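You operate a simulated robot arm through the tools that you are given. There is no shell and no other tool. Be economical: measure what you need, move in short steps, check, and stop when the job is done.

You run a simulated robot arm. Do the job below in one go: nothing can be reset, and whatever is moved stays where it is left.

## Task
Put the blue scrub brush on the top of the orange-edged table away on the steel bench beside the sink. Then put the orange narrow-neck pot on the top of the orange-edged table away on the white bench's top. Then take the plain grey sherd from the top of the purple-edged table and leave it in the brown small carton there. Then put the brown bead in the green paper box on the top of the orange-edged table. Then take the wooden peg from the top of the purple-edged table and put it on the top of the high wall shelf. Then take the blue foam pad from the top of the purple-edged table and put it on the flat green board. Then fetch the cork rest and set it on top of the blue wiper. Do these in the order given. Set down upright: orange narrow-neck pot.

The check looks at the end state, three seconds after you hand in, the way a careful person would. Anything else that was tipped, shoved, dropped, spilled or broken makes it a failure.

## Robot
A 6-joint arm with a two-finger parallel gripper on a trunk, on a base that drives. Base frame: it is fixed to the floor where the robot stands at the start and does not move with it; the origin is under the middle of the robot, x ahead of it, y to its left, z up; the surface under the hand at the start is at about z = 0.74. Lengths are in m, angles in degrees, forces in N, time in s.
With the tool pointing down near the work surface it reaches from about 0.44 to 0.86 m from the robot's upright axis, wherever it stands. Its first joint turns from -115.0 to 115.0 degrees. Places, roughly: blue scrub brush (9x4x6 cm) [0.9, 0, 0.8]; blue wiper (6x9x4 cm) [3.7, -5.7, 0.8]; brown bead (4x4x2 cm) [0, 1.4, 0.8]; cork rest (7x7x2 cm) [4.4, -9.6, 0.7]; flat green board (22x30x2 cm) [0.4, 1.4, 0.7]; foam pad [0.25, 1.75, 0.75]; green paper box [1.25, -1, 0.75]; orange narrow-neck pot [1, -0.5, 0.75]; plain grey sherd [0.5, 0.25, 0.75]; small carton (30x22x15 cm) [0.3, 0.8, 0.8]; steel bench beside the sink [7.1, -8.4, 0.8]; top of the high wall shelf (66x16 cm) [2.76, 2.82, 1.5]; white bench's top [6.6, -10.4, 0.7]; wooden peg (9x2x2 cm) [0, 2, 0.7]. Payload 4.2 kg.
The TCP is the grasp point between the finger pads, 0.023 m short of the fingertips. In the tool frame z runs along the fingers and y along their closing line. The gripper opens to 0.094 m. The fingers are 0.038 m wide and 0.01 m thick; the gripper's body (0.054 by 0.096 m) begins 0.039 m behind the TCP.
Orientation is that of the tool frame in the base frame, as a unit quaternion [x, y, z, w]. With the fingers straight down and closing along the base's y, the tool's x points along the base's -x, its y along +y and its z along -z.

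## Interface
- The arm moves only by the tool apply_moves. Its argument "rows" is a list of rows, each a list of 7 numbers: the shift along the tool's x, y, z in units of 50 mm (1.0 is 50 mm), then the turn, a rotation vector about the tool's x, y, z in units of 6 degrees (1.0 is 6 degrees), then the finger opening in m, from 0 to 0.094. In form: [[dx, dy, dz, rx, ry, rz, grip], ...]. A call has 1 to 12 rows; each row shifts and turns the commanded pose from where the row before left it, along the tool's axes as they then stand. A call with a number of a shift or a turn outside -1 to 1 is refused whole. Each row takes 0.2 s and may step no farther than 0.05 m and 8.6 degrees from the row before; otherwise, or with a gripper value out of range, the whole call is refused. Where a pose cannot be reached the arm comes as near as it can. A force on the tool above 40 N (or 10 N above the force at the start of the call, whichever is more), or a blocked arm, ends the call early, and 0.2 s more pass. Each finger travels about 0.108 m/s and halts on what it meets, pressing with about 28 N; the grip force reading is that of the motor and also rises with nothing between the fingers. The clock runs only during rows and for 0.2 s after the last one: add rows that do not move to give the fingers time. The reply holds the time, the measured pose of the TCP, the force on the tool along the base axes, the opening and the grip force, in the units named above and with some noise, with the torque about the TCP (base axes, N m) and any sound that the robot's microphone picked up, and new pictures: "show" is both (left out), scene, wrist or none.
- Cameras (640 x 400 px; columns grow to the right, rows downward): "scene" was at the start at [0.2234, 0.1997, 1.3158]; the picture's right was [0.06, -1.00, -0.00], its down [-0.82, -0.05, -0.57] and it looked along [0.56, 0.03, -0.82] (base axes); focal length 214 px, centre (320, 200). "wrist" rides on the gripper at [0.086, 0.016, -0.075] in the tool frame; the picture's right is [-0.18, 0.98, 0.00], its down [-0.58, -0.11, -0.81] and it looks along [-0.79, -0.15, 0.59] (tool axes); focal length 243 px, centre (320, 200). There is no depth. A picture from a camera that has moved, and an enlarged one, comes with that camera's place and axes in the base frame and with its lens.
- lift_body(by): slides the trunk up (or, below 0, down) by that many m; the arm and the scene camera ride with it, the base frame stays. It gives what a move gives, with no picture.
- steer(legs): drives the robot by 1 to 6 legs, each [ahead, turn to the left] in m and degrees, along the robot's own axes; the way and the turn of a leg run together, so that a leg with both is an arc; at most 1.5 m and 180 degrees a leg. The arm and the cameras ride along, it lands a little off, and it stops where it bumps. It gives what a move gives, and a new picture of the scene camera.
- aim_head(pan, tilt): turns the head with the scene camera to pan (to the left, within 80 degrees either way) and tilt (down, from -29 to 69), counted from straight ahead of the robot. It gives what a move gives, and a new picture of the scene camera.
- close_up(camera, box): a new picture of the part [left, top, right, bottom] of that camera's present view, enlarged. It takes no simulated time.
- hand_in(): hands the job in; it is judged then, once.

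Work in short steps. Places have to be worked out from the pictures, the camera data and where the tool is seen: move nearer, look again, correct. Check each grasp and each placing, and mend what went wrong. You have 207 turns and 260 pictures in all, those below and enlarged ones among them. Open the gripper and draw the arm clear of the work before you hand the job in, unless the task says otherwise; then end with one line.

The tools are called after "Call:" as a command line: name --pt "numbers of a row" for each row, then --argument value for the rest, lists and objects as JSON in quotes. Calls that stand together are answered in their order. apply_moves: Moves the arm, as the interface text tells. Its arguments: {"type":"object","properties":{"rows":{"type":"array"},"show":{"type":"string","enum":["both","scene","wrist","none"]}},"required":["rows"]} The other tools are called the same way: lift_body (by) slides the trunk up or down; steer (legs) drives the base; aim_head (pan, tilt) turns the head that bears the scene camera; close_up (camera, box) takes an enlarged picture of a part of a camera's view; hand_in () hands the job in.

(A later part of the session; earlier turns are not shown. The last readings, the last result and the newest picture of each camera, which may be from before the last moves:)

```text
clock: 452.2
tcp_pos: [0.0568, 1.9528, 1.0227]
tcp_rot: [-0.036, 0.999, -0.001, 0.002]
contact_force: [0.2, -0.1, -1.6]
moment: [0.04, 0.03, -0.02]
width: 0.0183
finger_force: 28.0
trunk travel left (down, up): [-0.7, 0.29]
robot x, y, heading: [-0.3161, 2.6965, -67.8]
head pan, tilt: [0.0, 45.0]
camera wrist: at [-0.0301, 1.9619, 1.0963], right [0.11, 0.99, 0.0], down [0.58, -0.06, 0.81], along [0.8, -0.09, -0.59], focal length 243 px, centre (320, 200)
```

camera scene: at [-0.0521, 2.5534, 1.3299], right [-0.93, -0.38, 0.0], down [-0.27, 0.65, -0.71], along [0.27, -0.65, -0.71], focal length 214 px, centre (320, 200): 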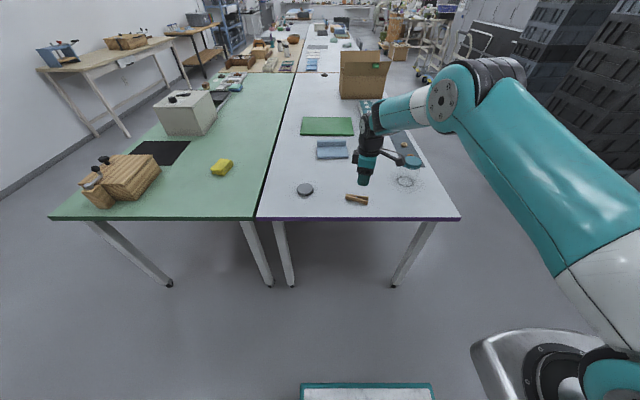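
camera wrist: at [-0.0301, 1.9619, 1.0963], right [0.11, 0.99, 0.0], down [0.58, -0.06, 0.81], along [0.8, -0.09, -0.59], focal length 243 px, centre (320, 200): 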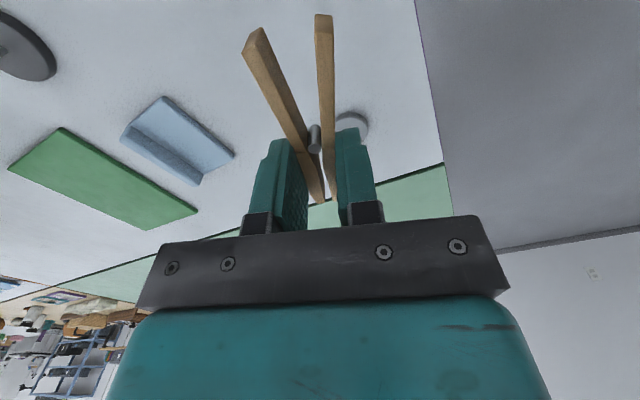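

The peg is held. I'll draw the arm in, raise it, turn toward the back aisle and look.

Call:
apply_moves --pt "0.27 0.81 -0.28 0 0 0 0" --pt "0.27 0.81 -0.28 0 0 0 0" --pt "0.27 0.81 -0.28 0 0 0 0" --pt "0.27 0.81 -0.28 0 0 0 0" --pt "0.27 0.81 -0.28 0 0 0 0" --pt "0.27 0.81 -0.28 0 0 0 0" --pt "0.27 0.81 -0.28 0 0 0 0" --show "none"

Call:
steer --legs '[[0, 90], [1.2, 0]]'

Call:
aim_head --pan -45 --tilt 5

```text
clock: 453.8
tcp_pos: [-0.0604, 2.2269, 1.1176]
tcp_rot: [-0.035, 0.999, -0.002, 0.002]
contact_force: [0.6, -0.5, -0.4]
moment: [0.02, 0.02, 0.05]
width: 0.0182
finger_force: 27.8
trunk travel left (down, up): [-0.7, 0.29]
robot x, y, heading: [-0.3191, 2.6932, -67.8]
head pan, tilt: [0.0, 45.0]
```

```text
clock: 463.5
tcp_pos: [1.1918, 3.4181, 1.1183]
tcp_rot: [0.742, -0.671, 0.001, -0.004]
contact_force: [0.1, 0.2, -0.5]
moment: [0.05, 0.0, -0.02]
width: 0.0182
finger_force: 27.8
trunk travel left (down, up): [-0.7, 0.29]
robot x, y, heading: [0.7346, 3.1408, 23.9]
head pan, tilt: [0.0, 45.0]
camera scene: at [0.8674, 3.4175, 1.3299], right [0.4, -0.91, 0.0], down [-0.65, -0.29, -0.71], along [0.65, 0.29, -0.71], focal length 214 px, centre (320, 200)
```

scene: 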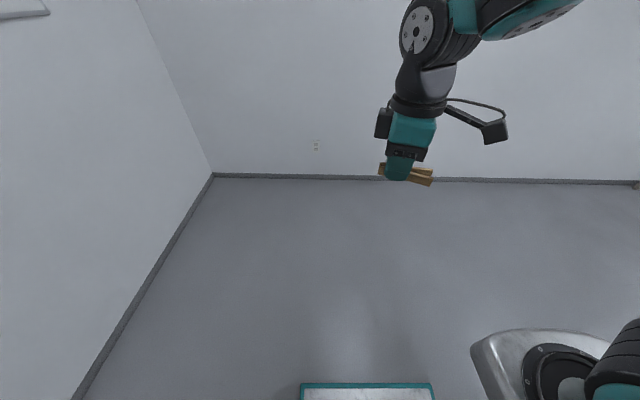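

```text
clock: 464.6
tcp_pos: [1.1928, 3.4172, 1.118]
tcp_rot: [0.741, -0.671, 0.002, -0.003]
contact_force: [-0.3, -0.3, -0.7]
moment: [0.01, -0.03, -0.01]
width: 0.0183
finger_force: 28.0
trunk travel left (down, up): [-0.7, 0.29]
robot x, y, heading: [0.7341, 3.1458, 23.7]
head pan, tilt: [-45.0, 5.0]
camera scene: at [0.8787, 3.3516, 1.3928], right [-0.36, -0.93, 0.0], down [-0.08, 0.03, -1.0], along [0.93, -0.36, -0.09], focal length 214 px, centre (320, 200)
```

scene: 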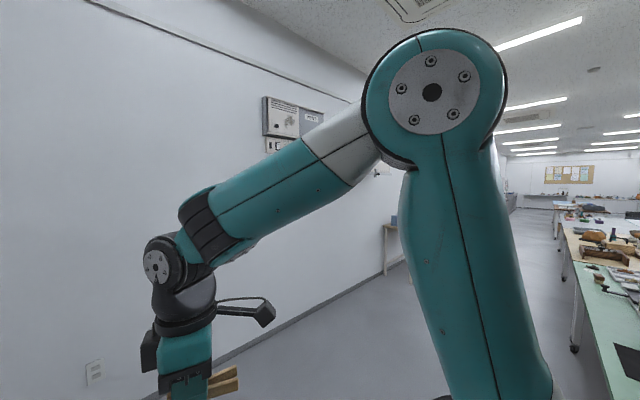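

The wall is at l≈3.74. I'll move into the back aisle in front of where the shelf should be and look up.

Call:
steer --legs '[[0.75, 0], [0, -91], [1.08, 0], [0, 90]]'

Call:
aim_head --pan 0 --tilt 0

```text
clock: 481.6
tcp_pos: [2.3228, 2.7444, 1.1191]
tcp_rot: [0.741, -0.671, 0.0, -0.003]
contact_force: [0.8, 0.2, 0.7]
moment: [0.01, -0.01, 0.03]
width: 0.018
finger_force: 27.9
trunk travel left (down, up): [-0.7, 0.29]
robot x, y, heading: [1.865, 2.4736, 23.8]
head pan, tilt: [-45.0, 5.0]
camera scene: at [2.0091, 2.6785, 1.3929], right [-0.36, -0.93, 0.0], down [-0.08, 0.03, -1.0], along [0.93, -0.36, -0.09], focal length 214 px, centre (320, 200)
```

scene: 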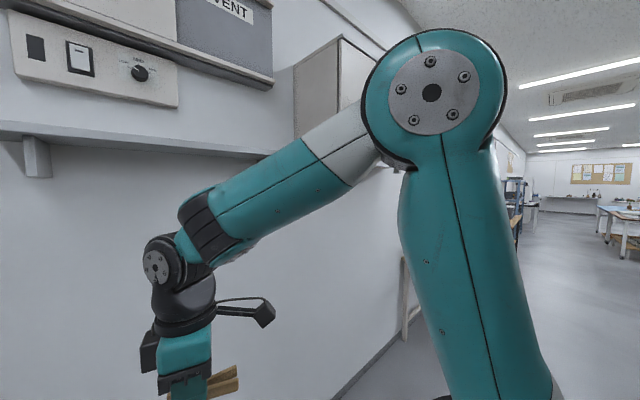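

```text
clock: 482.8
tcp_pos: [2.323, 2.7447, 1.1184]
tcp_rot: [0.741, -0.671, 0.001, -0.004]
contact_force: [-0.5, 0.8, 0.4]
moment: [-0.03, -0.02, 0.02]
width: 0.0182
finger_force: 28.2
trunk travel left (down, up): [-0.7, 0.29]
robot x, y, heading: [1.8645, 2.4735, 24.0]
head pan, tilt: [0.0, 0.0]
camera scene: at [2.0058, 2.7479, 1.4008], right [0.4, -0.91, 0.0], down [0.0, 0.0, -1.0], along [0.91, 0.4, 0.0], focal length 214 px, centre (320, 200)
```

scene: 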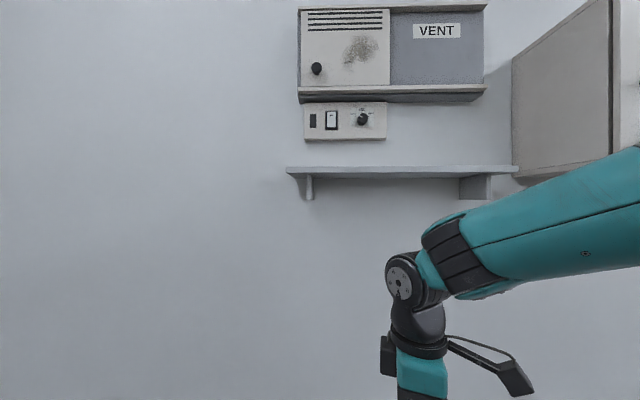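

The shelf is right in front, with a vent unit above it. I'll raise the trunk to see the shelf top and judge the clearance.

Call:
lift_body --by 0.29

Call:
aim_head --pan 0 --tilt 15

```text
clock: 485.7
tcp_pos: [2.3239, 2.7448, 1.4074]
tcp_rot: [0.741, -0.671, 0.0, -0.004]
contact_force: [0.4, 0.9, -0.3]
moment: [-0.03, 0.04, -0.01]
width: 0.0185
finger_force: 28.3
trunk travel left (down, up): [-0.99, 0.0]
robot x, y, heading: [1.864, 2.4716, 23.7]
head pan, tilt: [0.0, 0.0]
```

```text
clock: 486.5
tcp_pos: [2.3236, 2.7445, 1.4084]
tcp_rot: [0.742, -0.671, 0.0, -0.004]
contact_force: [0.6, -0.5, -0.7]
moment: [-0.04, -0.02, 0.02]
width: 0.0185
finger_force: 28.0
trunk travel left (down, up): [-0.99, 0.0]
robot x, y, heading: [1.8631, 2.4699, 23.6]
head pan, tilt: [0.0, 15.0]
camera scene: at [2.0089, 2.7494, 1.6668], right [0.4, -0.91, 0.0], down [-0.24, -0.1, -0.97], along [0.88, 0.39, -0.26], focal length 214 px, centre (320, 200)
```

scene: 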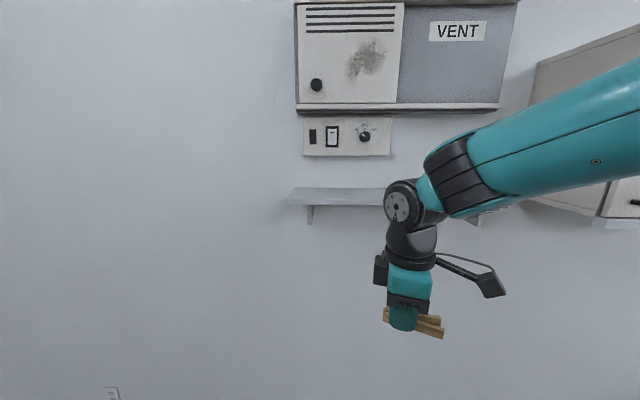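

From two heights I get shelf top z≈1.49, front edge l≈3.52, and the vent shallow near the wall. I'll raise the hand and turn it so the peg points at the wall with the camera toward the robot.

Call:
apply_moves --pt "0 0 -0.8 0 0 1 0" --pt "0 0 -0.8 0 0 1 0" --pt "0 0 -0.8 0 0 1 0" --pt "0 0 -0.8 0 0 1 0" --pt "0 0 -0.6 0 0 1 0" --pt "0 0 0 0 0 1 0" --pt "0 0 0 0 0 1 0" --pt "0 0 0 0 0 1 0" --pt "0 0 0 0 0 1 0" --pt "0 0 0 0 0 1 0" --pt "0 0 0 0 0 1 0" --pt "0 0 0 0 0 1.0 0" --show "scene"

```text
clock: 489.1
tcp_pos: [2.323, 2.7438, 1.5974]
tcp_rot: [-0.204, 0.979, 0.001, 0.004]
contact_force: [-0.1, 0.1, -0.4]
moment: [-0.01, -0.01, -0.05]
width: 0.0182
finger_force: 28.1
trunk travel left (down, up): [-0.99, 0.0]
robot x, y, heading: [1.8614, 2.4722, 23.9]
head pan, tilt: [0.0, 15.0]
camera scene: at [2.0089, 2.7494, 1.6667], right [0.4, -0.91, 0.0], down [-0.24, -0.1, -0.97], along [0.88, 0.39, -0.26], focal length 214 px, centre (320, 200)
```

scene: 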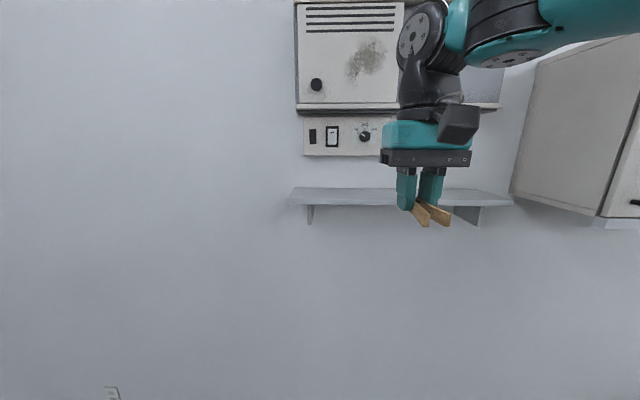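

Aligned laterally with the shelf. I'll drive 0.22 m closer, hand above shelf level.

Call:
steer --legs '[[0.22, 0]]'

Call:
apply_moves --pt "0 0 0 0 -1 0 0" --pt "0 0 0 0 -1 0 0" --pt "0 0 0 0 -0.5 0 0" --show "both"

```text
clock: 490.8
tcp_pos: [2.5309, 2.8318, 1.5987]
tcp_rot: [-0.203, 0.979, 0.002, 0.003]
contact_force: [-0.1, -0.6, 0.4]
moment: [0.03, -0.04, 0.03]
width: 0.0179
finger_force: 28.3
trunk travel left (down, up): [-0.99, 0.0]
robot x, y, heading: [2.0724, 2.5615, 23.4]
head pan, tilt: [0.0, 15.0]
camera scene: at [2.2181, 2.8397, 1.6667], right [0.4, -0.92, 0.0], down [-0.24, -0.1, -0.97], along [0.89, 0.39, -0.26], focal length 214 px, centre (320, 200)
```

scene: 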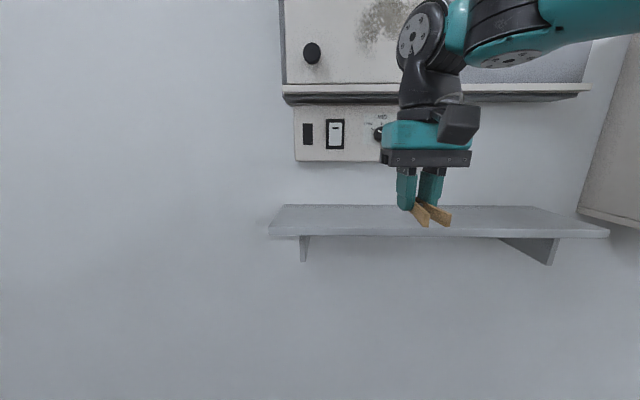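

```text
clock: 491.6
tcp_pos: [2.5324, 2.8312, 1.5988]
tcp_rot: [-0.2, 0.971, 0.029, 0.132]
contact_force: [-0.3, 0.5, 1.0]
moment: [0.01, 0.02, -0.02]
width: 0.018
finger_force: 28.5
trunk travel left (down, up): [-0.99, 0.0]
robot x, y, heading: [2.0709, 2.5626, 23.7]
head pan, tilt: [0.0, 15.0]
camera scene: at [2.2183, 2.8397, 1.6667], right [0.4, -0.92, 0.0], down [-0.24, -0.1, -0.97], along [0.89, 0.39, -0.26], focal length 214 px, centre (320, 200)
camera wrist: at [2.4312, 2.8045, 1.6465], right [-0.23, 0.97, 0.05], down [0.36, 0.04, 0.93], along [0.9, 0.23, -0.36], focal length 243 px, centre (320, 200)
```

scene: 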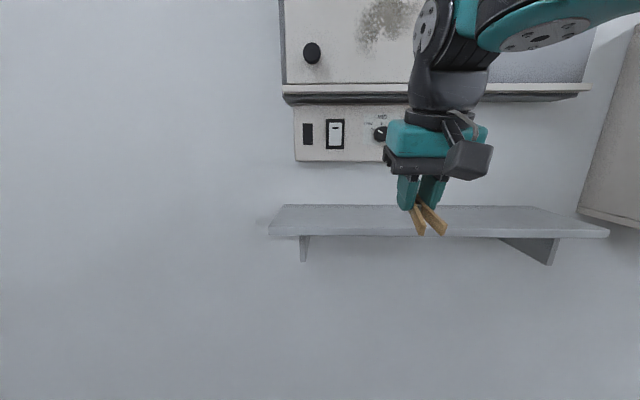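
wrist: 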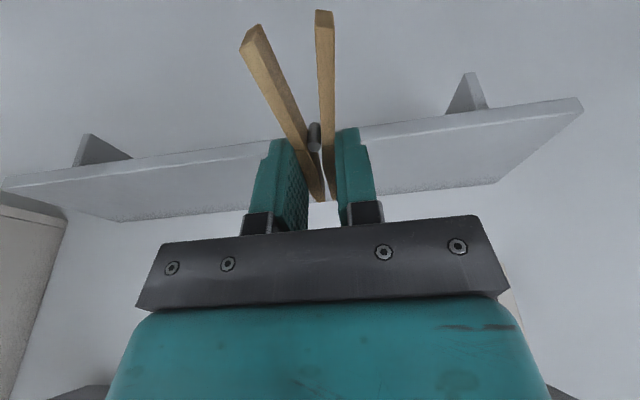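

The shelf front is at l≈3.55 and its top at 1.49. I'll tilt 10° more for vent clearance and then move forward over the shelf.

Call:
apply_moves --pt "0 0 0 0 -1 0 0" --pt "0 0 0 0 -0.67 0 0" --pt "-0.875 0 0.41 0 0 0 0" --pt "-0.875 0 0.41 0 0 0 0" --pt "-0.875 0 0.41 0 0 0 0" --pt "-0.875 0 0.41 0 0 0 0" --show "both"

```text
clock: 493.0
tcp_pos: [2.7075, 2.911, 1.6009]
tcp_rot: [-0.197, 0.955, 0.046, 0.216]
contact_force: [-0.2, -0.7, 0.1]
moment: [0.04, -0.04, 0.0]
width: 0.0179
finger_force: 28.2
trunk travel left (down, up): [-0.99, 0.0]
robot x, y, heading: [2.0693, 2.5574, 23.3]
head pan, tilt: [0.0, 15.0]
camera scene: at [2.2178, 2.8394, 1.6668], right [0.4, -0.92, 0.0], down [-0.24, -0.1, -0.97], along [0.89, 0.39, -0.26], focal length 214 px, centre (320, 200)
camera wrist: at [2.6006, 2.8808, 1.6307], right [-0.24, 0.97, 0.08], down [0.21, -0.03, 0.98], along [0.95, 0.25, -0.19], focal length 243 px, centre (320, 200)
```

scene: 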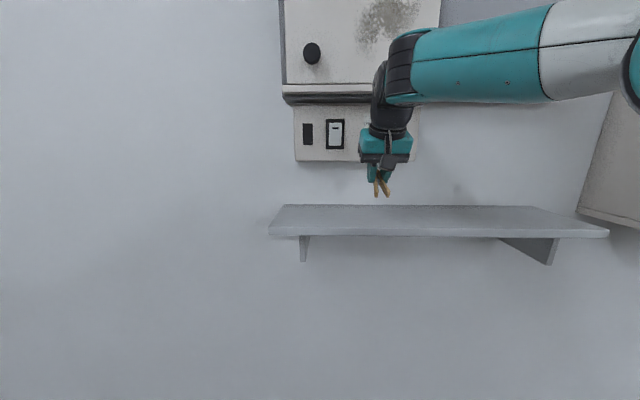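
wrist: 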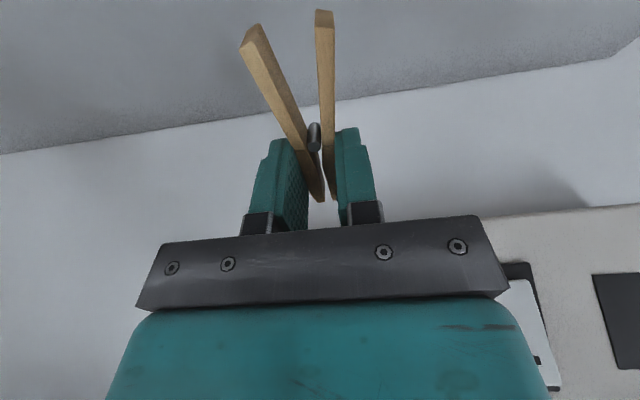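

Over the shelf at l=3.62. I'll lower in small vertical steps to contact.

Call:
apply_moves --pt "0.2 0 0.43 0 0 0 0" --pt "0.2 0 0.43 0 0 0 0" --pt "0.04 0 0.085 0 0 0 0" --pt "0.04 0 0.085 0 0 0 0" --pt "0.04 0 0.085 0 0 0 0" --pt "0.04 0 0.085 0 0 0 0" --pt "0.03 0 0.065 0 0 0 0" --show "both"

```text
clock: 494.4
tcp_pos: [2.7106, 2.9085, 1.5413]
tcp_rot: [-0.195, 0.954, 0.049, 0.222]
contact_force: [0.5, -0.5, 7.5]
moment: [-0.16, 0.35, 0.03]
width: 0.0188
finger_force: 27.8
trunk travel left (down, up): [-0.99, 0.0]
robot x, y, heading: [2.0672, 2.5601, 23.5]
head pan, tilt: [0.0, 15.0]
stopped in row 6: the force on the tool passed its limit at 42 N (the readings are from after the stop); the commanded pose is now the measured one
camera scene: at [2.2182, 2.8395, 1.6664], right [0.4, -0.92, 0.0], down [-0.24, -0.1, -0.97], along [0.89, 0.39, -0.26], focal length 214 px, centre (320, 200)
camera wrist: at [2.6032, 2.8785, 1.5679], right [-0.24, 0.97, 0.09], down [0.2, -0.04, 0.98], along [0.95, 0.25, -0.18], focal length 243 px, centre (320, 200)
```

scene: 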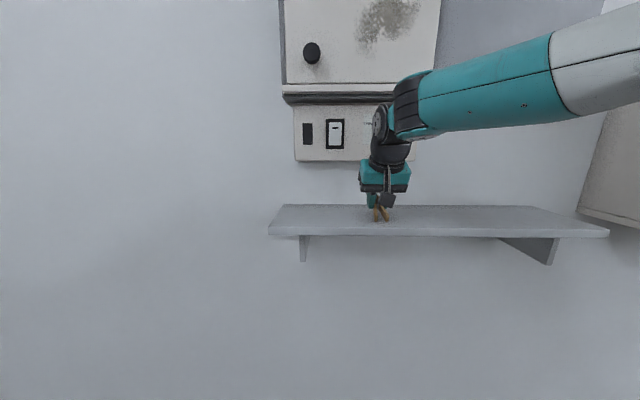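
wrist: 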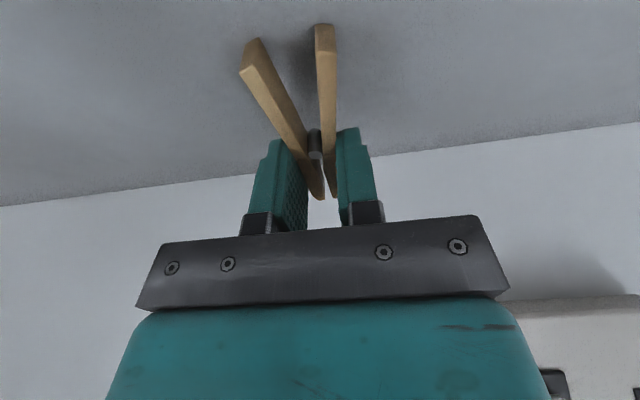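

The peg's near end touches the shelf. I'll level it partly while lowering, then release.

Call:
apply_moves --pt "0.03 0 0.07 0 1 0 0" --pt "0.03 0 0.08 0 1 0 0" --show "both"

```text
clock: 495.0
tcp_pos: [2.7107, 2.9101, 1.5284]
tcp_rot: [-0.201, 0.972, 0.027, 0.118]
contact_force: [0.5, 0.2, 1.4]
moment: [0.01, -0.01, 0.01]
width: 0.0188
finger_force: 27.4
trunk travel left (down, up): [-0.99, 0.0]
robot x, y, heading: [2.0715, 2.561, 23.6]
head pan, tilt: [0.0, 15.0]
camera scene: at [2.2184, 2.8397, 1.6666], right [0.4, -0.92, 0.0], down [-0.24, -0.1, -0.97], along [0.89, 0.39, -0.26], focal length 214 px, centre (320, 200)
camera wrist: at [2.6112, 2.8823, 1.5804], right [-0.23, 0.97, 0.05], down [0.38, 0.04, 0.92], along [0.9, 0.23, -0.38], focal length 243 px, centre (320, 200)
```

scene: 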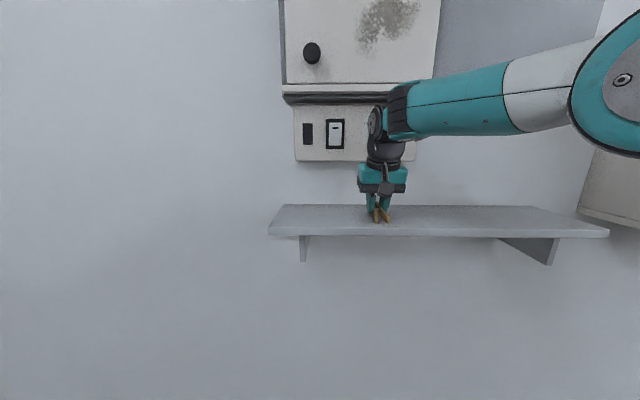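
wrist: 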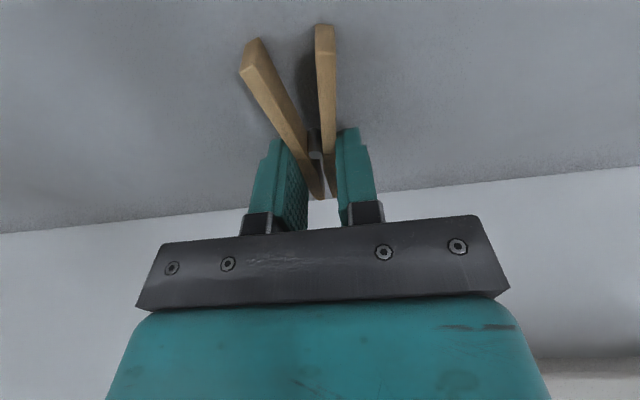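

Call:
apply_moves --pt "0.02 0 0.07 0 0 0 0" --pt "0.01 0 0.05 0 0 0 0" --pt "0 0 0 0 0 0 0.025" --pt "0 0 0 0 0 0 0.04" --pt "0 0 0 0 0 0 0.05" --pt "-0.06 0 -0.2 0 0 0 0.05" --pt "-0.1 0 -0.5 0 0 0 0.05" --pt "-0.1 0 -0.6 0 0 0 0.05" --pt "0.7 0 -0.4 0 0 0 0.05" --pt "0.9 0 -0.2 0 0 0 0.05" --pt "0.9 0 -0.2 0 0 0 0.05" --pt "0.9 0 -0.2 0 0 0 0.05" --show "both"

```text
clock: 496.1
tcp_pos: [2.7078, 2.9126, 1.528]
tcp_rot: [-0.204, 0.971, 0.031, 0.123]
contact_force: [-4.2, 1.9, 7.3]
moment: [-0.13, 0.1, -0.09]
width: 0.048
finger_force: 0.0
trunk travel left (down, up): [-0.99, 0.0]
robot x, y, heading: [2.0714, 2.5635, 23.9]
head pan, tilt: [0.0, 15.0]
stopped in row 5: the force on the tool passed its limit at 56 N (the readings are from after the stop); the commanded pose is now the measured one
camera scene: at [2.2173, 2.84, 1.6663], right [0.4, -0.92, 0.0], down [-0.24, -0.1, -0.97], along [0.89, 0.39, -0.26], focal length 214 px, centre (320, 200)
camera wrist: at [2.6086, 2.8848, 1.5772], right [-0.23, 0.97, 0.06], down [0.38, 0.04, 0.93], along [0.9, 0.24, -0.37], focal length 243 px, centre (320, 200)
```

scene: 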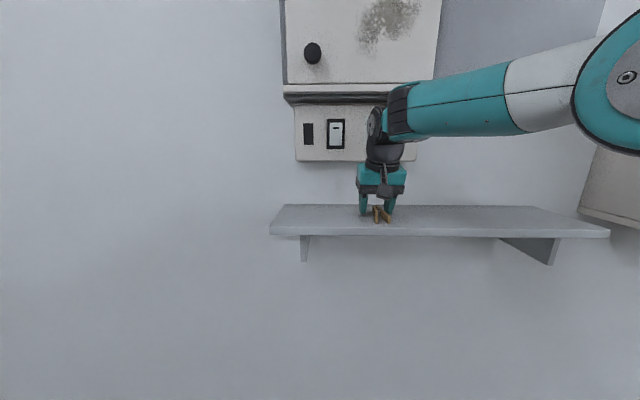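
wrist: 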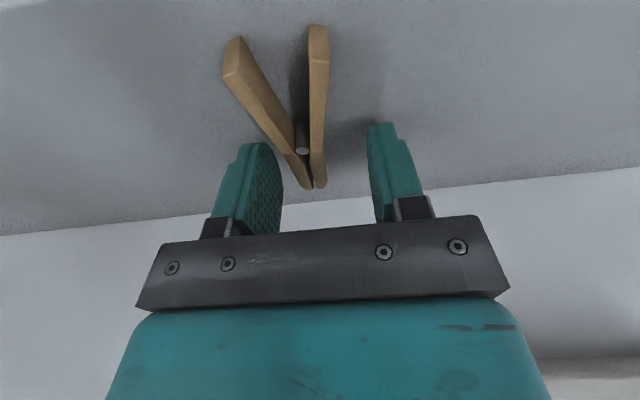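

The peg is down and free. I'll rise carefully and back out.

Call:
apply_moves --pt "-0.04 0 -0.2 0 0 0 0.05" --pt "-0.1 0 -0.5 0 0 0 0.05" --pt "-0.12 0 -0.6 0 0 0 0.05" --pt "0.7 0 -0.4 0 0 0 0.05" --pt "0.9 0 -0.2 0 0 0 0.05" --pt "0.9 0 -0.2 0 0 0 0.05" --pt "0.9 0 -0.2 0 0 0 0.05" --show "both"

Call:
close_up --camera "scene" --box '[330, 180, 430, 250]'

```text
clock: 497.7
tcp_pos: [2.5469, 2.8381, 1.595]
tcp_rot: [-0.204, 0.971, 0.03, 0.122]
contact_force: [0.5, 0.2, -1.3]
moment: [0.02, 0.04, 0.03]
width: 0.05
finger_force: 0.1
trunk travel left (down, up): [-0.99, 0.0]
robot x, y, heading: [2.0717, 2.5674, 23.8]
head pan, tilt: [0.0, 15.0]
camera scene: at [2.2186, 2.8404, 1.6666], right [0.4, -0.92, 0.0], down [-0.24, -0.1, -0.97], along [0.88, 0.39, -0.26], focal length 214 px, centre (320, 200)
camera wrist: at [2.4472, 2.8107, 1.6457], right [-0.23, 0.97, 0.06], down [0.38, 0.04, 0.92], along [0.9, 0.24, -0.38], focal length 243 px, centre (320, 200)
```

scene: 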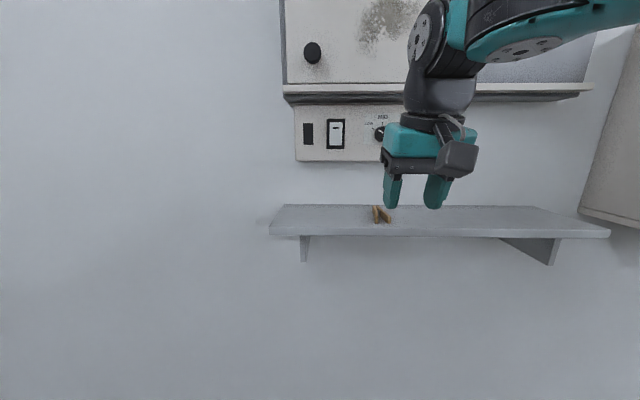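
wrist: 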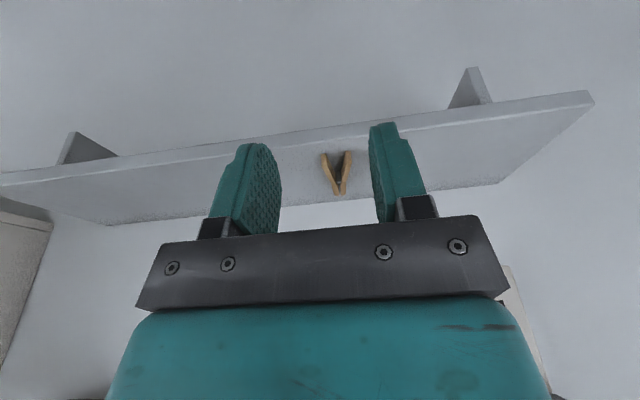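

```text
5.71 times, centred on (380, 215) of scene
camera zoom: at [2.2186, 2.8404, 1.6666], right [0.4, -0.92, 0.0], down [-0.24, -0.1, -0.97], along [0.88, 0.39, -0.26], focal length 1226 px, centre (-23, 114)
```

zoom: 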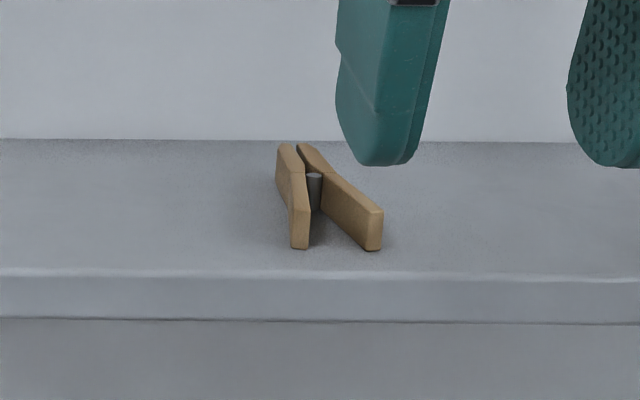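

The peg rests on the shelf. I'll level the tool, back off, lower the trunk, and retrace around the left end of the tables.

Call:
apply_moves --pt "0.4 0 0 0 1 0 0.06" --pt "0.4 0 0 0 1 0 0.06" --pt "0 0 0 0 0.35 0 0.06" --show "none"

Call:
steer --legs '[[-0.35, 0]]'

Call:
lift_body --by -0.29

Call:
steer --legs '[[0, 89], [1.05, 0], [0, 90], [1.5, 0], [1.25, 0]]'

```text
clock: 498.5
tcp_pos: [2.5088, 2.8208, 1.5895]
tcp_rot: [-0.207, 0.978, 0.004, 0.002]
contact_force: [0.2, -0.8, 0.5]
moment: [0.03, 0.01, 0.0]
width: 0.0598
finger_force: 0.0
trunk travel left (down, up): [-0.99, 0.0]
robot x, y, heading: [2.0706, 2.5622, 23.6]
head pan, tilt: [0.0, 15.0]
```

```text
clock: 500.7
tcp_pos: [2.196, 2.6842, 1.5871]
tcp_rot: [-0.205, 0.979, 0.005, 0.003]
contact_force: [0.2, 0.9, 0.6]
moment: [-0.01, -0.01, -0.03]
width: 0.06
finger_force: 0.0
trunk travel left (down, up): [-0.99, 0.0]
robot x, y, heading: [1.7581, 2.4263, 23.6]
head pan, tilt: [0.0, 15.0]
camera scene: at [1.9046, 2.7027, 1.6667], right [0.4, -0.92, 0.0], down [-0.24, -0.1, -0.97], along [0.89, 0.39, -0.26], focal length 214 px, centre (320, 200)
```

scene: 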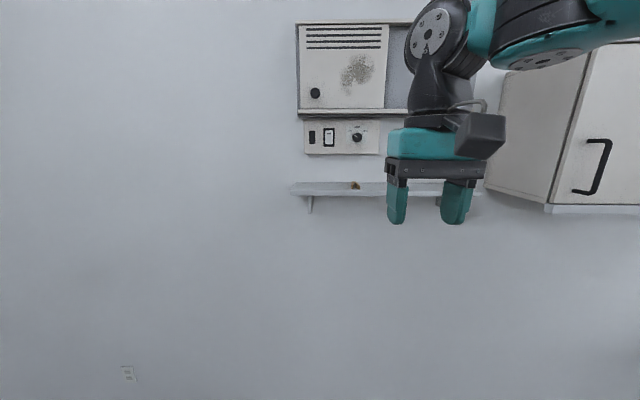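

```text
clock: 503.6
tcp_pos: [2.1953, 2.6836, 1.2986]
tcp_rot: [-0.204, 0.979, 0.004, 0.002]
contact_force: [-0.2, -0.5, -0.2]
moment: [0.0, 0.01, 0.01]
width: 0.06
finger_force: 0.0
trunk travel left (down, up): [-0.7, 0.29]
robot x, y, heading: [1.756, 2.4247, 23.7]
head pan, tilt: [0.0, 15.0]
```

```text
clock: 529.8
tcp_pos: [-1.6798, 2.0417, 1.2981]
tcp_rot: [0.98, 0.201, -0.003, 0.005]
contact_force: [1.0, 0.4, -0.9]
moment: [-0.01, 0.01, -0.03]
width: 0.0602
finger_force: 0.0
trunk travel left (down, up): [-0.7, 0.29]
robot x, y, heading: [-1.2406, 2.2953, -157.0]
head pan, tilt: [0.0, 15.0]
camera scene: at [-1.3901, 2.0216, 1.3767], right [-0.39, 0.92, 0.0], down [0.24, 0.1, -0.97], along [-0.89, -0.38, -0.26], focal length 214 px, centre (320, 200)
```

scene: 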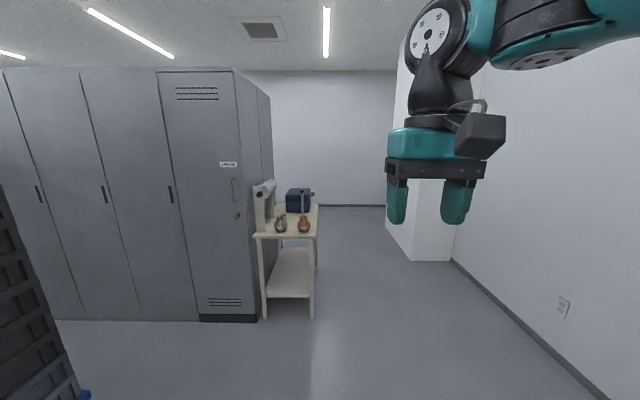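

Call:
steer --legs '[[0, 95], [1.28, 0], [0, 85]]'

Call:
aim_head --pan 0 --tilt 48

```text
clock: 543.7
tcp_pos: [-0.2316, 1.4239, 1.2977]
tcp_rot: [-0.189, 0.982, 0.006, 0.002]
contact_force: [-0.3, 0.7, 0.4]
moment: [0.0, -0.01, -0.01]
width: 0.0599
finger_force: 0.1
trunk travel left (down, up): [-0.7, 0.29]
robot x, y, heading: [-0.6765, 1.1797, 21.5]
head pan, tilt: [0.0, 15.0]
camera scene: at [-0.5216, 1.4517, 1.3767], right [0.37, -0.93, 0.0], down [-0.24, -0.1, -0.97], along [0.9, 0.36, -0.26], focal length 214 px, centre (320, 200)
```

scene: 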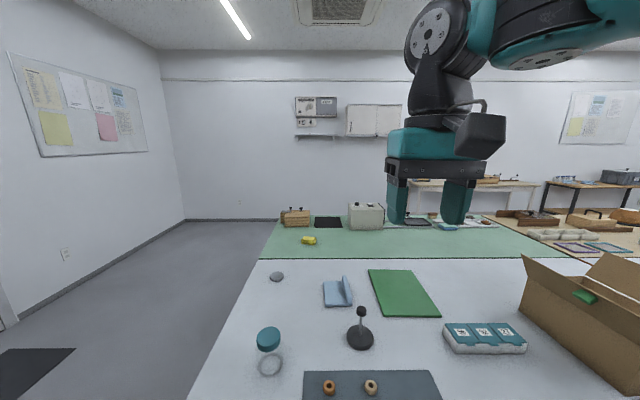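

```text
clock: 544.7
tcp_pos: [-0.2325, 1.4244, 1.2979]
tcp_rot: [-0.19, 0.982, 0.005, 0.002]
contact_force: [0.4, 0.3, 0.1]
moment: [0.0, 0.0, 0.0]
width: 0.0596
finger_force: 0.1
trunk travel left (down, up): [-0.7, 0.29]
robot x, y, heading: [-0.6765, 1.1833, 21.7]
head pan, tilt: [0.0, 48.0]
camera scene: at [-0.5351, 1.4463, 1.3258], right [0.37, -0.93, 0.0], down [-0.69, -0.27, -0.67], along [0.62, 0.25, -0.74], focal length 214 px, centre (320, 200)
```

scene: 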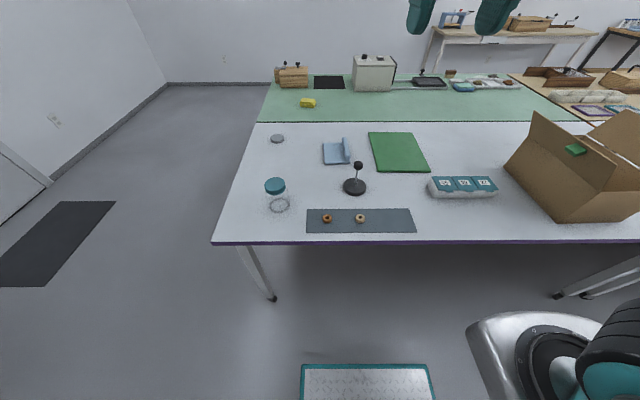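

Call:
steer --legs '[[0.23, 0]]'

Call:
close_up --camera "scene" --box '[300, 120, 460, 220]'

```text
clock: 546.4
tcp_pos: [-0.0148, 1.5099, 1.2982]
tcp_rot: [-0.189, 0.982, 0.005, 0.003]
contact_force: [0.3, 0.1, 0.0]
moment: [0.01, 0.02, 0.0]
width: 0.06
finger_force: 0.0
trunk travel left (down, up): [-0.7, 0.29]
robot x, y, heading: [-0.4606, 1.266, 21.5]
head pan, tilt: [0.0, 48.0]
camera scene: at [-0.3188, 1.5319, 1.3257], right [0.37, -0.93, 0.0], down [-0.69, -0.27, -0.67], along [0.62, 0.25, -0.74], focal length 214 px, centre (320, 200)
```

scene: 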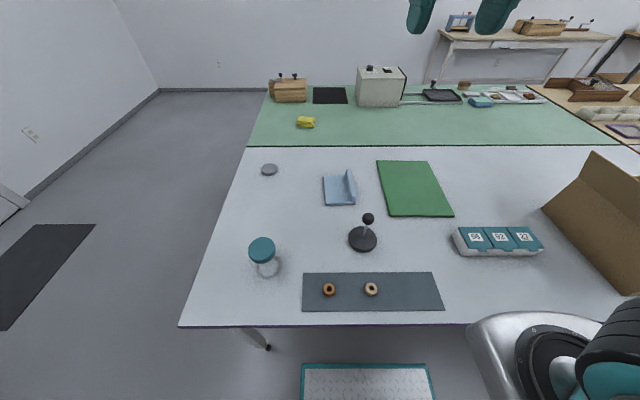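

```text
4.00 times, centred on (380, 170) of scene
camera zoom: at [-0.3188, 1.5319, 1.3257], right [0.37, -0.93, 0.0], down [-0.69, -0.27, -0.67], along [0.62, 0.25, -0.74], focal length 858 px, centre (80, 320)
```

zoom: 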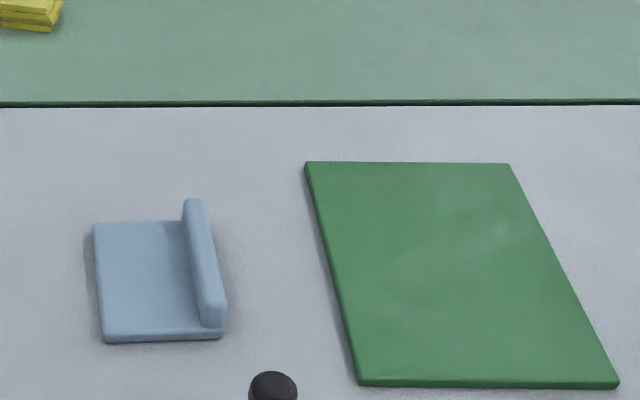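

The pad has a raised fin, mid-top at about (0.245, 1.640), running along the table depth. I'll bring the hand over it.

Call:
apply_moves --pt "-0.535 0.05 0.7 0 0 0 0.06" --pt "-0.535 0.05 0.7 0 0 0 0.06" --pt "-0.535 0.05 0.7 0 0 0 0.06" --pt "-0.535 0.05 0.7 0 0 0 0.06" --pt "-0.535 0.05 0.7 0 0 0 0.06" --pt "-0.535 0.05 0.7 0 0 0 0.06" --pt "-0.535 0.05 0.7 0 0 0 0.06" --pt "-0.535 0.05 0.8 0 0 0 0.06" --pt "-0.535 0.05 0.8 0 0 0 0.06"

```text
clock: 548.4
tcp_pos: [0.2046, 1.6246, 0.9761]
tcp_rot: [-0.188, 0.982, 0.006, 0.003]
contact_force: [0.4, -0.3, -0.5]
moment: [0.01, -0.05, 0.03]
width: 0.0601
finger_force: 0.1
trunk travel left (down, up): [-0.7, 0.29]
robot x, y, heading: [-0.4613, 1.2644, 21.9]
head pan, tilt: [0.0, 48.0]
camera scene: at [-0.3194, 1.5316, 1.3259], right [0.37, -0.93, 0.0], down [-0.69, -0.27, -0.67], along [0.62, 0.25, -0.74], focal length 214 px, centre (320, 200)
camera wrist: at [0.1184, 1.6056, 1.0496], right [-0.19, 0.98, 0.01], down [0.58, 0.1, 0.81], along [0.79, 0.16, -0.59], focal length 243 px, centre (320, 200)
```

scene: 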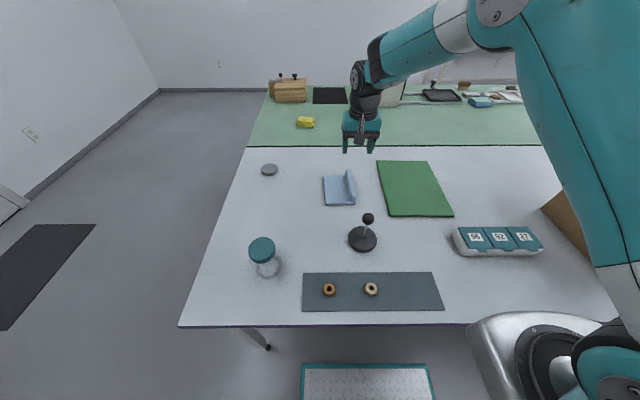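
wrist: 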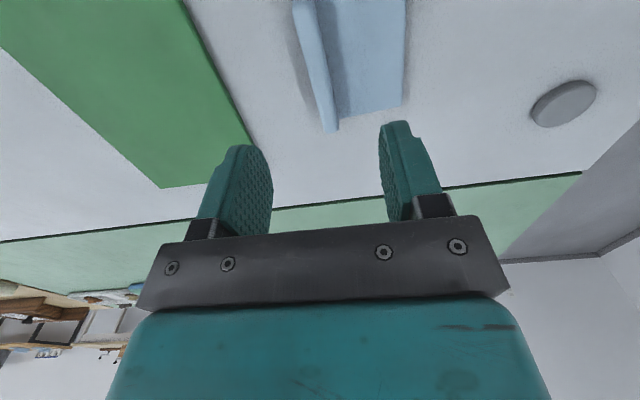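

Call:
apply_moves --pt "-0.44 -0.05 0.8 0 0 0 0.06" --pt "-0.44 -0.05 0.8 0 0 0 0.06" --pt "0 0 0.9 0 0 0 0.06" --pt "0 0 0.5 0 0 0 0.06" --show "wrist"

```text
clock: 549.4
tcp_pos: [0.2454, 1.6381, 0.823]
tcp_rot: [-0.189, 0.982, 0.005, 0.003]
contact_force: [0.0, 0.2, -0.1]
moment: [0.0, 0.0, 0.0]
width: 0.0597
finger_force: 0.1
trunk travel left (down, up): [-0.7, 0.29]
robot x, y, heading: [-0.4612, 1.2642, 21.7]
head pan, tilt: [0.0, 48.0]
camera wrist: at [0.1591, 1.6196, 0.8973], right [-0.19, 0.98, 0.01], down [0.58, 0.11, 0.81], along [0.79, 0.16, -0.59], focal length 243 px, centre (320, 200)
```

wrist: 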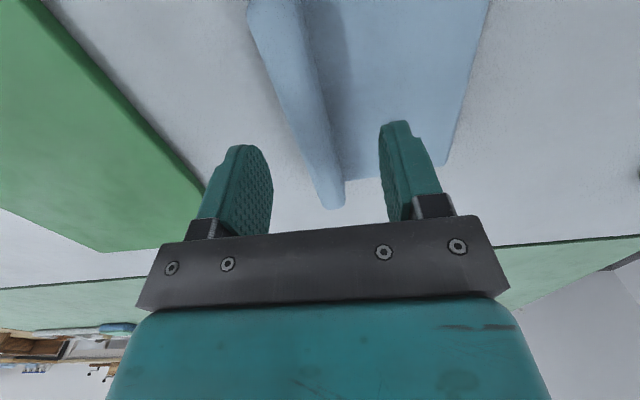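

Call:
apply_moves --pt "0 -0.05 0.5 0 0 0 0.06" --pt "0 0 0.3 0 0 0 0.06" --pt "0 0 0 0 0 0 0.02" --pt "0 0 0 0 0 0 0.0" --pt "0 0 0 0 0 0 0.0" --pt "0 0 0 0 0 0 0.0" --show "wrist"

```text
clock: 550.8
tcp_pos: [0.2449, 1.6364, 0.7837]
tcp_rot: [-0.19, 0.982, 0.006, 0.002]
contact_force: [0.0, -0.6, 0.0]
moment: [0.01, -0.07, 0.01]
width: 0.0202
finger_force: 27.7
trunk travel left (down, up): [-0.7, 0.29]
robot x, y, heading: [-0.4649, 1.2638, 21.3]
head pan, tilt: [0.0, 48.0]
camera wrist: at [0.1598, 1.6172, 0.8574], right [-0.19, 0.98, 0.01], down [0.58, 0.11, 0.81], along [0.79, 0.16, -0.59], focal length 243 px, centre (320, 200)
```

wrist: 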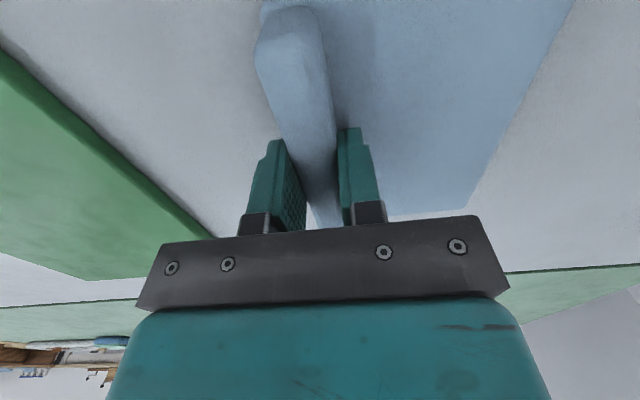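

The fin is gripped. I'll lift, move over the board and check.

Call:
apply_moves --pt "0 0 -0.5 0 0 0 0" --pt "0 0 -0.8 0 0 0 0" --pt "0 0 -0.8 0 0 0 0" --pt "0.06 -0.91 0 0 0 0 0" --pt "0.06 -0.91 0 0 0 0 0" --pt "0.06 -0.91 0 0 0 0 0" --pt "0.06 -0.91 0 0 0 0 0" --pt "0.06 -0.91 0 0 0 0 0" --pt "0.06 -0.91 0 0 0 0 0"

```text
clock: 552.8
tcp_pos: [0.3312, 1.3738, 0.8853]
tcp_rot: [-0.189, 0.982, 0.006, 0.003]
contact_force: [-0.6, 0.1, -0.7]
moment: [-0.05, -0.05, 0.01]
width: 0.0201
finger_force: 28.4
trunk travel left (down, up): [-0.7, 0.29]
robot x, y, heading: [-0.4613, 1.2634, 21.8]
head pan, tilt: [0.0, 48.0]
camera scene: at [-0.3191, 1.5323, 1.3256], right [0.37, -0.93, 0.0], down [-0.69, -0.27, -0.67], along [0.62, 0.25, -0.74], focal length 214 px, centre (320, 200)
camera wrist: at [0.2455, 1.3552, 0.9592], right [-0.2, 0.98, 0.01], down [0.58, 0.11, 0.81], along [0.79, 0.16, -0.59], focal length 243 px, centre (320, 200)
```

scene: 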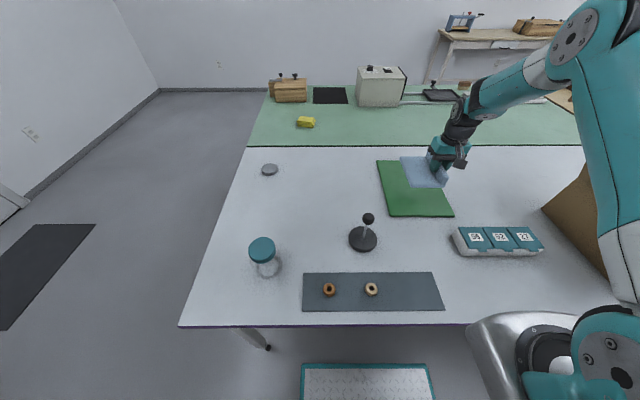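
wrist: 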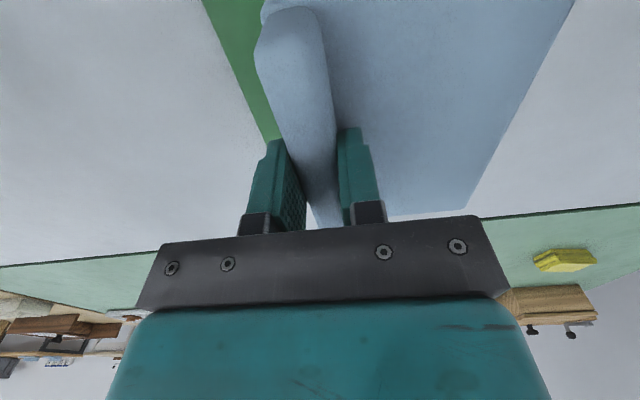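

The pad is well inside the board. I'll lower to contact.

Call:
apply_moves --pt "0 0 0.7 0 0 0 0" --pt "0 0 0.6 0 0 0 0" --pt "0 0 0.1 0 0 0 0" --pt "0 0 0.1 0 0 0 0" --pt "0 0 0.08 0 0 0 0" --pt "0 0 0.08 0 0 0 0" --pt "0 0 0.08 0 0 0 0" --show "wrist"

```text
clock: 554.4
tcp_pos: [0.3293, 1.3752, 0.8009]
tcp_rot: [-0.189, 0.982, 0.004, 0.004]
contact_force: [0.7, -0.5, -0.4]
moment: [-0.02, -0.02, -0.01]
width: 0.0203
finger_force: 27.8
trunk travel left (down, up): [-0.7, 0.29]
robot x, y, heading: [-0.46, 1.2645, 21.4]
head pan, tilt: [0.0, 48.0]
camera wrist: at [0.2442, 1.3569, 0.874], right [-0.19, 0.98, 0.01], down [0.58, 0.11, 0.81], along [0.79, 0.16, -0.59], focal length 243 px, centre (320, 200)
```

wrist: 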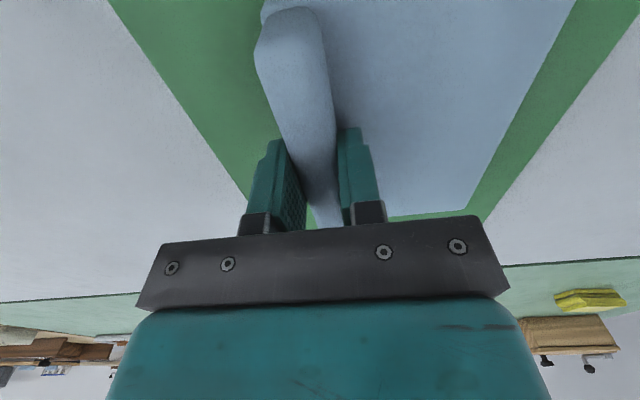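

Call:
apply_moves --pt "0 0 0.06 0 0 0 0" --pt "0 0 0.06 0 0 0 0" --pt "0 0 0.06 0 0 0 0" --show "none"

```text
clock: 555.2
tcp_pos: [0.3311, 1.3758, 0.7936]
tcp_rot: [-0.189, 0.982, 0.005, 0.005]
contact_force: [-4.6, 2.2, 26.7]
moment: [-0.06, 0.06, 0.02]
width: 0.0206
finger_force: 28.5
trunk travel left (down, up): [-0.7, 0.29]
robot x, y, heading: [-0.4614, 1.2667, 21.4]
head pan, tilt: [0.0, 48.0]
```

Contact at 27 N. I'll open, rise and check the pad.

Call:
apply_moves --pt "0 0 -0.03 0 0 0 0.03" --pt "0 0 0 0 0 0 0.045" --pt "0 0 0 0 0 0 0.05" --pt "0 0 -0.5 0 0 0 0.05" --pt "0 0 -0.9 0 0 0 0.05" --pt "0 0 -1 0 0 0 0.05" --pt "0.5 0 -0.8 0 0 0 0.05" --pt "0.6 0 -0.7 0 0 0 0.05" --pt "0.6 0 -0.7 0 0 0 0.05" --pt "0.6 0 -0.7 0 0 0 0.05" --show "both"

```text
clock: 557.4
tcp_pos: [0.2215, 1.3285, 1.0583]
tcp_rot: [-0.189, 0.982, 0.004, 0.002]
contact_force: [0.4, 0.0, -0.3]
moment: [0.01, 0.05, 0.0]
width: 0.05
finger_force: 0.0
trunk travel left (down, up): [-0.7, 0.29]
robot x, y, heading: [-0.4639, 1.2644, 21.4]
head pan, tilt: [0.0, 48.0]
camera scene: at [-0.3182, 1.5321, 1.3255], right [0.37, -0.93, 0.0], down [-0.69, -0.27, -0.67], along [0.62, 0.25, -0.74], focal length 214 px, centre (320, 200)
camera wrist: at [0.1349, 1.31, 1.1315], right [-0.19, 0.98, 0.01], down [0.58, 0.11, 0.81], along [0.79, 0.16, -0.59], focal length 243 px, centre (320, 200)
```

scene: 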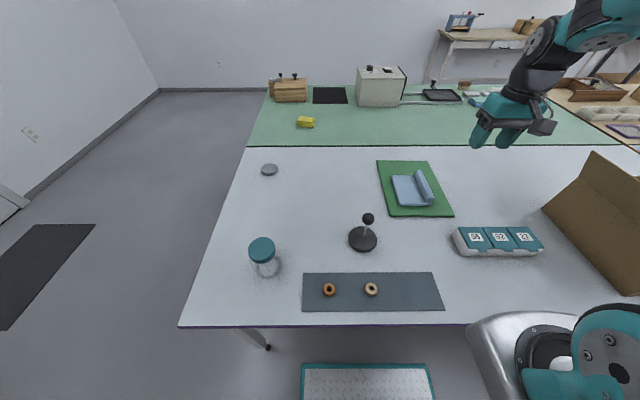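
wrist: 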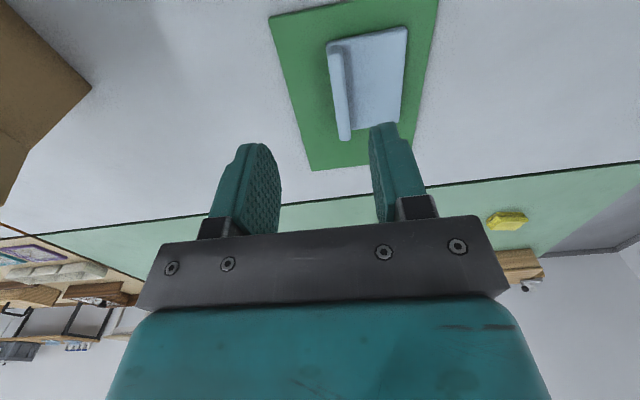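

The pad lies on the board. Last is the cork rest on the far table, so I'll drive back down the aisle.

Call:
steer --legs '[[-0.22, 0], [0, -89.7], [1.5, 0], [1.5, 0], [1.5, 0], [1.05, 0]]'

```text
clock: 589.2
tcp_pos: [1.3814, -4.71, 1.0583]
tcp_rot: [0.56, 0.829, 0.001, 0.005]
contact_force: [-0.1, 0.6, -0.6]
moment: [0.01, 0.0, 0.02]
width: 0.0499
finger_force: 0.1
trunk travel left (down, up): [-0.7, 0.29]
robot x, y, heading: [1.3123, -4.0275, -68.1]
head pan, tilt: [0.0, 48.0]
camera scene: at [1.583, -4.1691, 1.3257], right [-0.93, -0.37, 0.0], down [-0.28, 0.69, -0.67], along [0.25, -0.62, -0.74], focal length 214 px, centre (320, 200)
```

scene: 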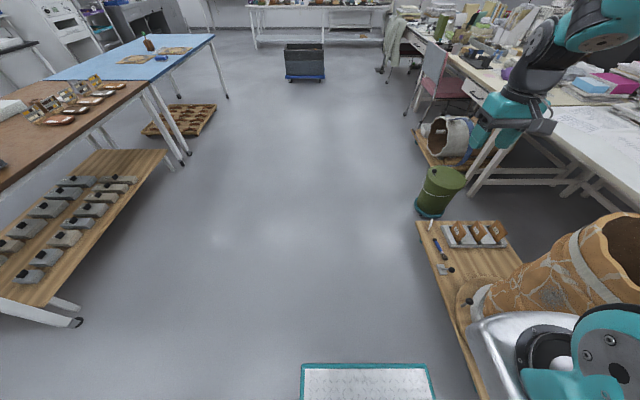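

Call:
steer --legs '[[0, 13.3], [1.5, 0], [1.5, 0], [0.43, 0], [0, 24.5]]'

```text
clock: 607.8
tcp_pos: [3.7223, -7.2991, 1.0572]
tcp_rot: [0.268, 0.964, 0.003, 0.004]
contact_force: [0.0, 0.2, 0.4]
moment: [0.0, -0.01, 0.01]
width: 0.0502
finger_force: 0.2
trunk travel left (down, up): [-0.7, 0.29]
robot x, y, heading: [3.261, -6.7954, -31.1]
head pan, tilt: [0.0, 48.0]
camera scene: at [3.5589, -6.7463, 1.3257], right [-0.52, -0.86, 0.0], down [-0.64, 0.38, -0.67], along [0.57, -0.35, -0.74], focal length 214 px, centre (320, 200)
```

scene: 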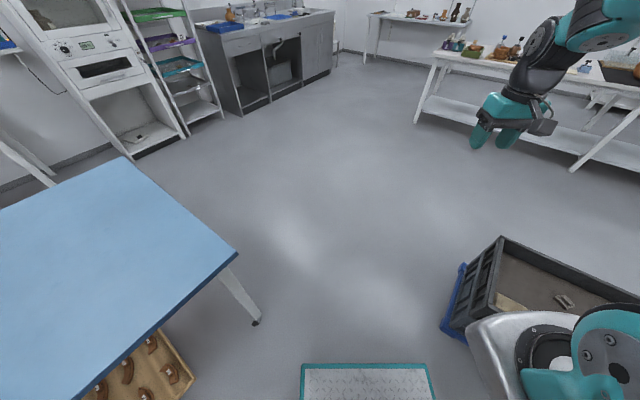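

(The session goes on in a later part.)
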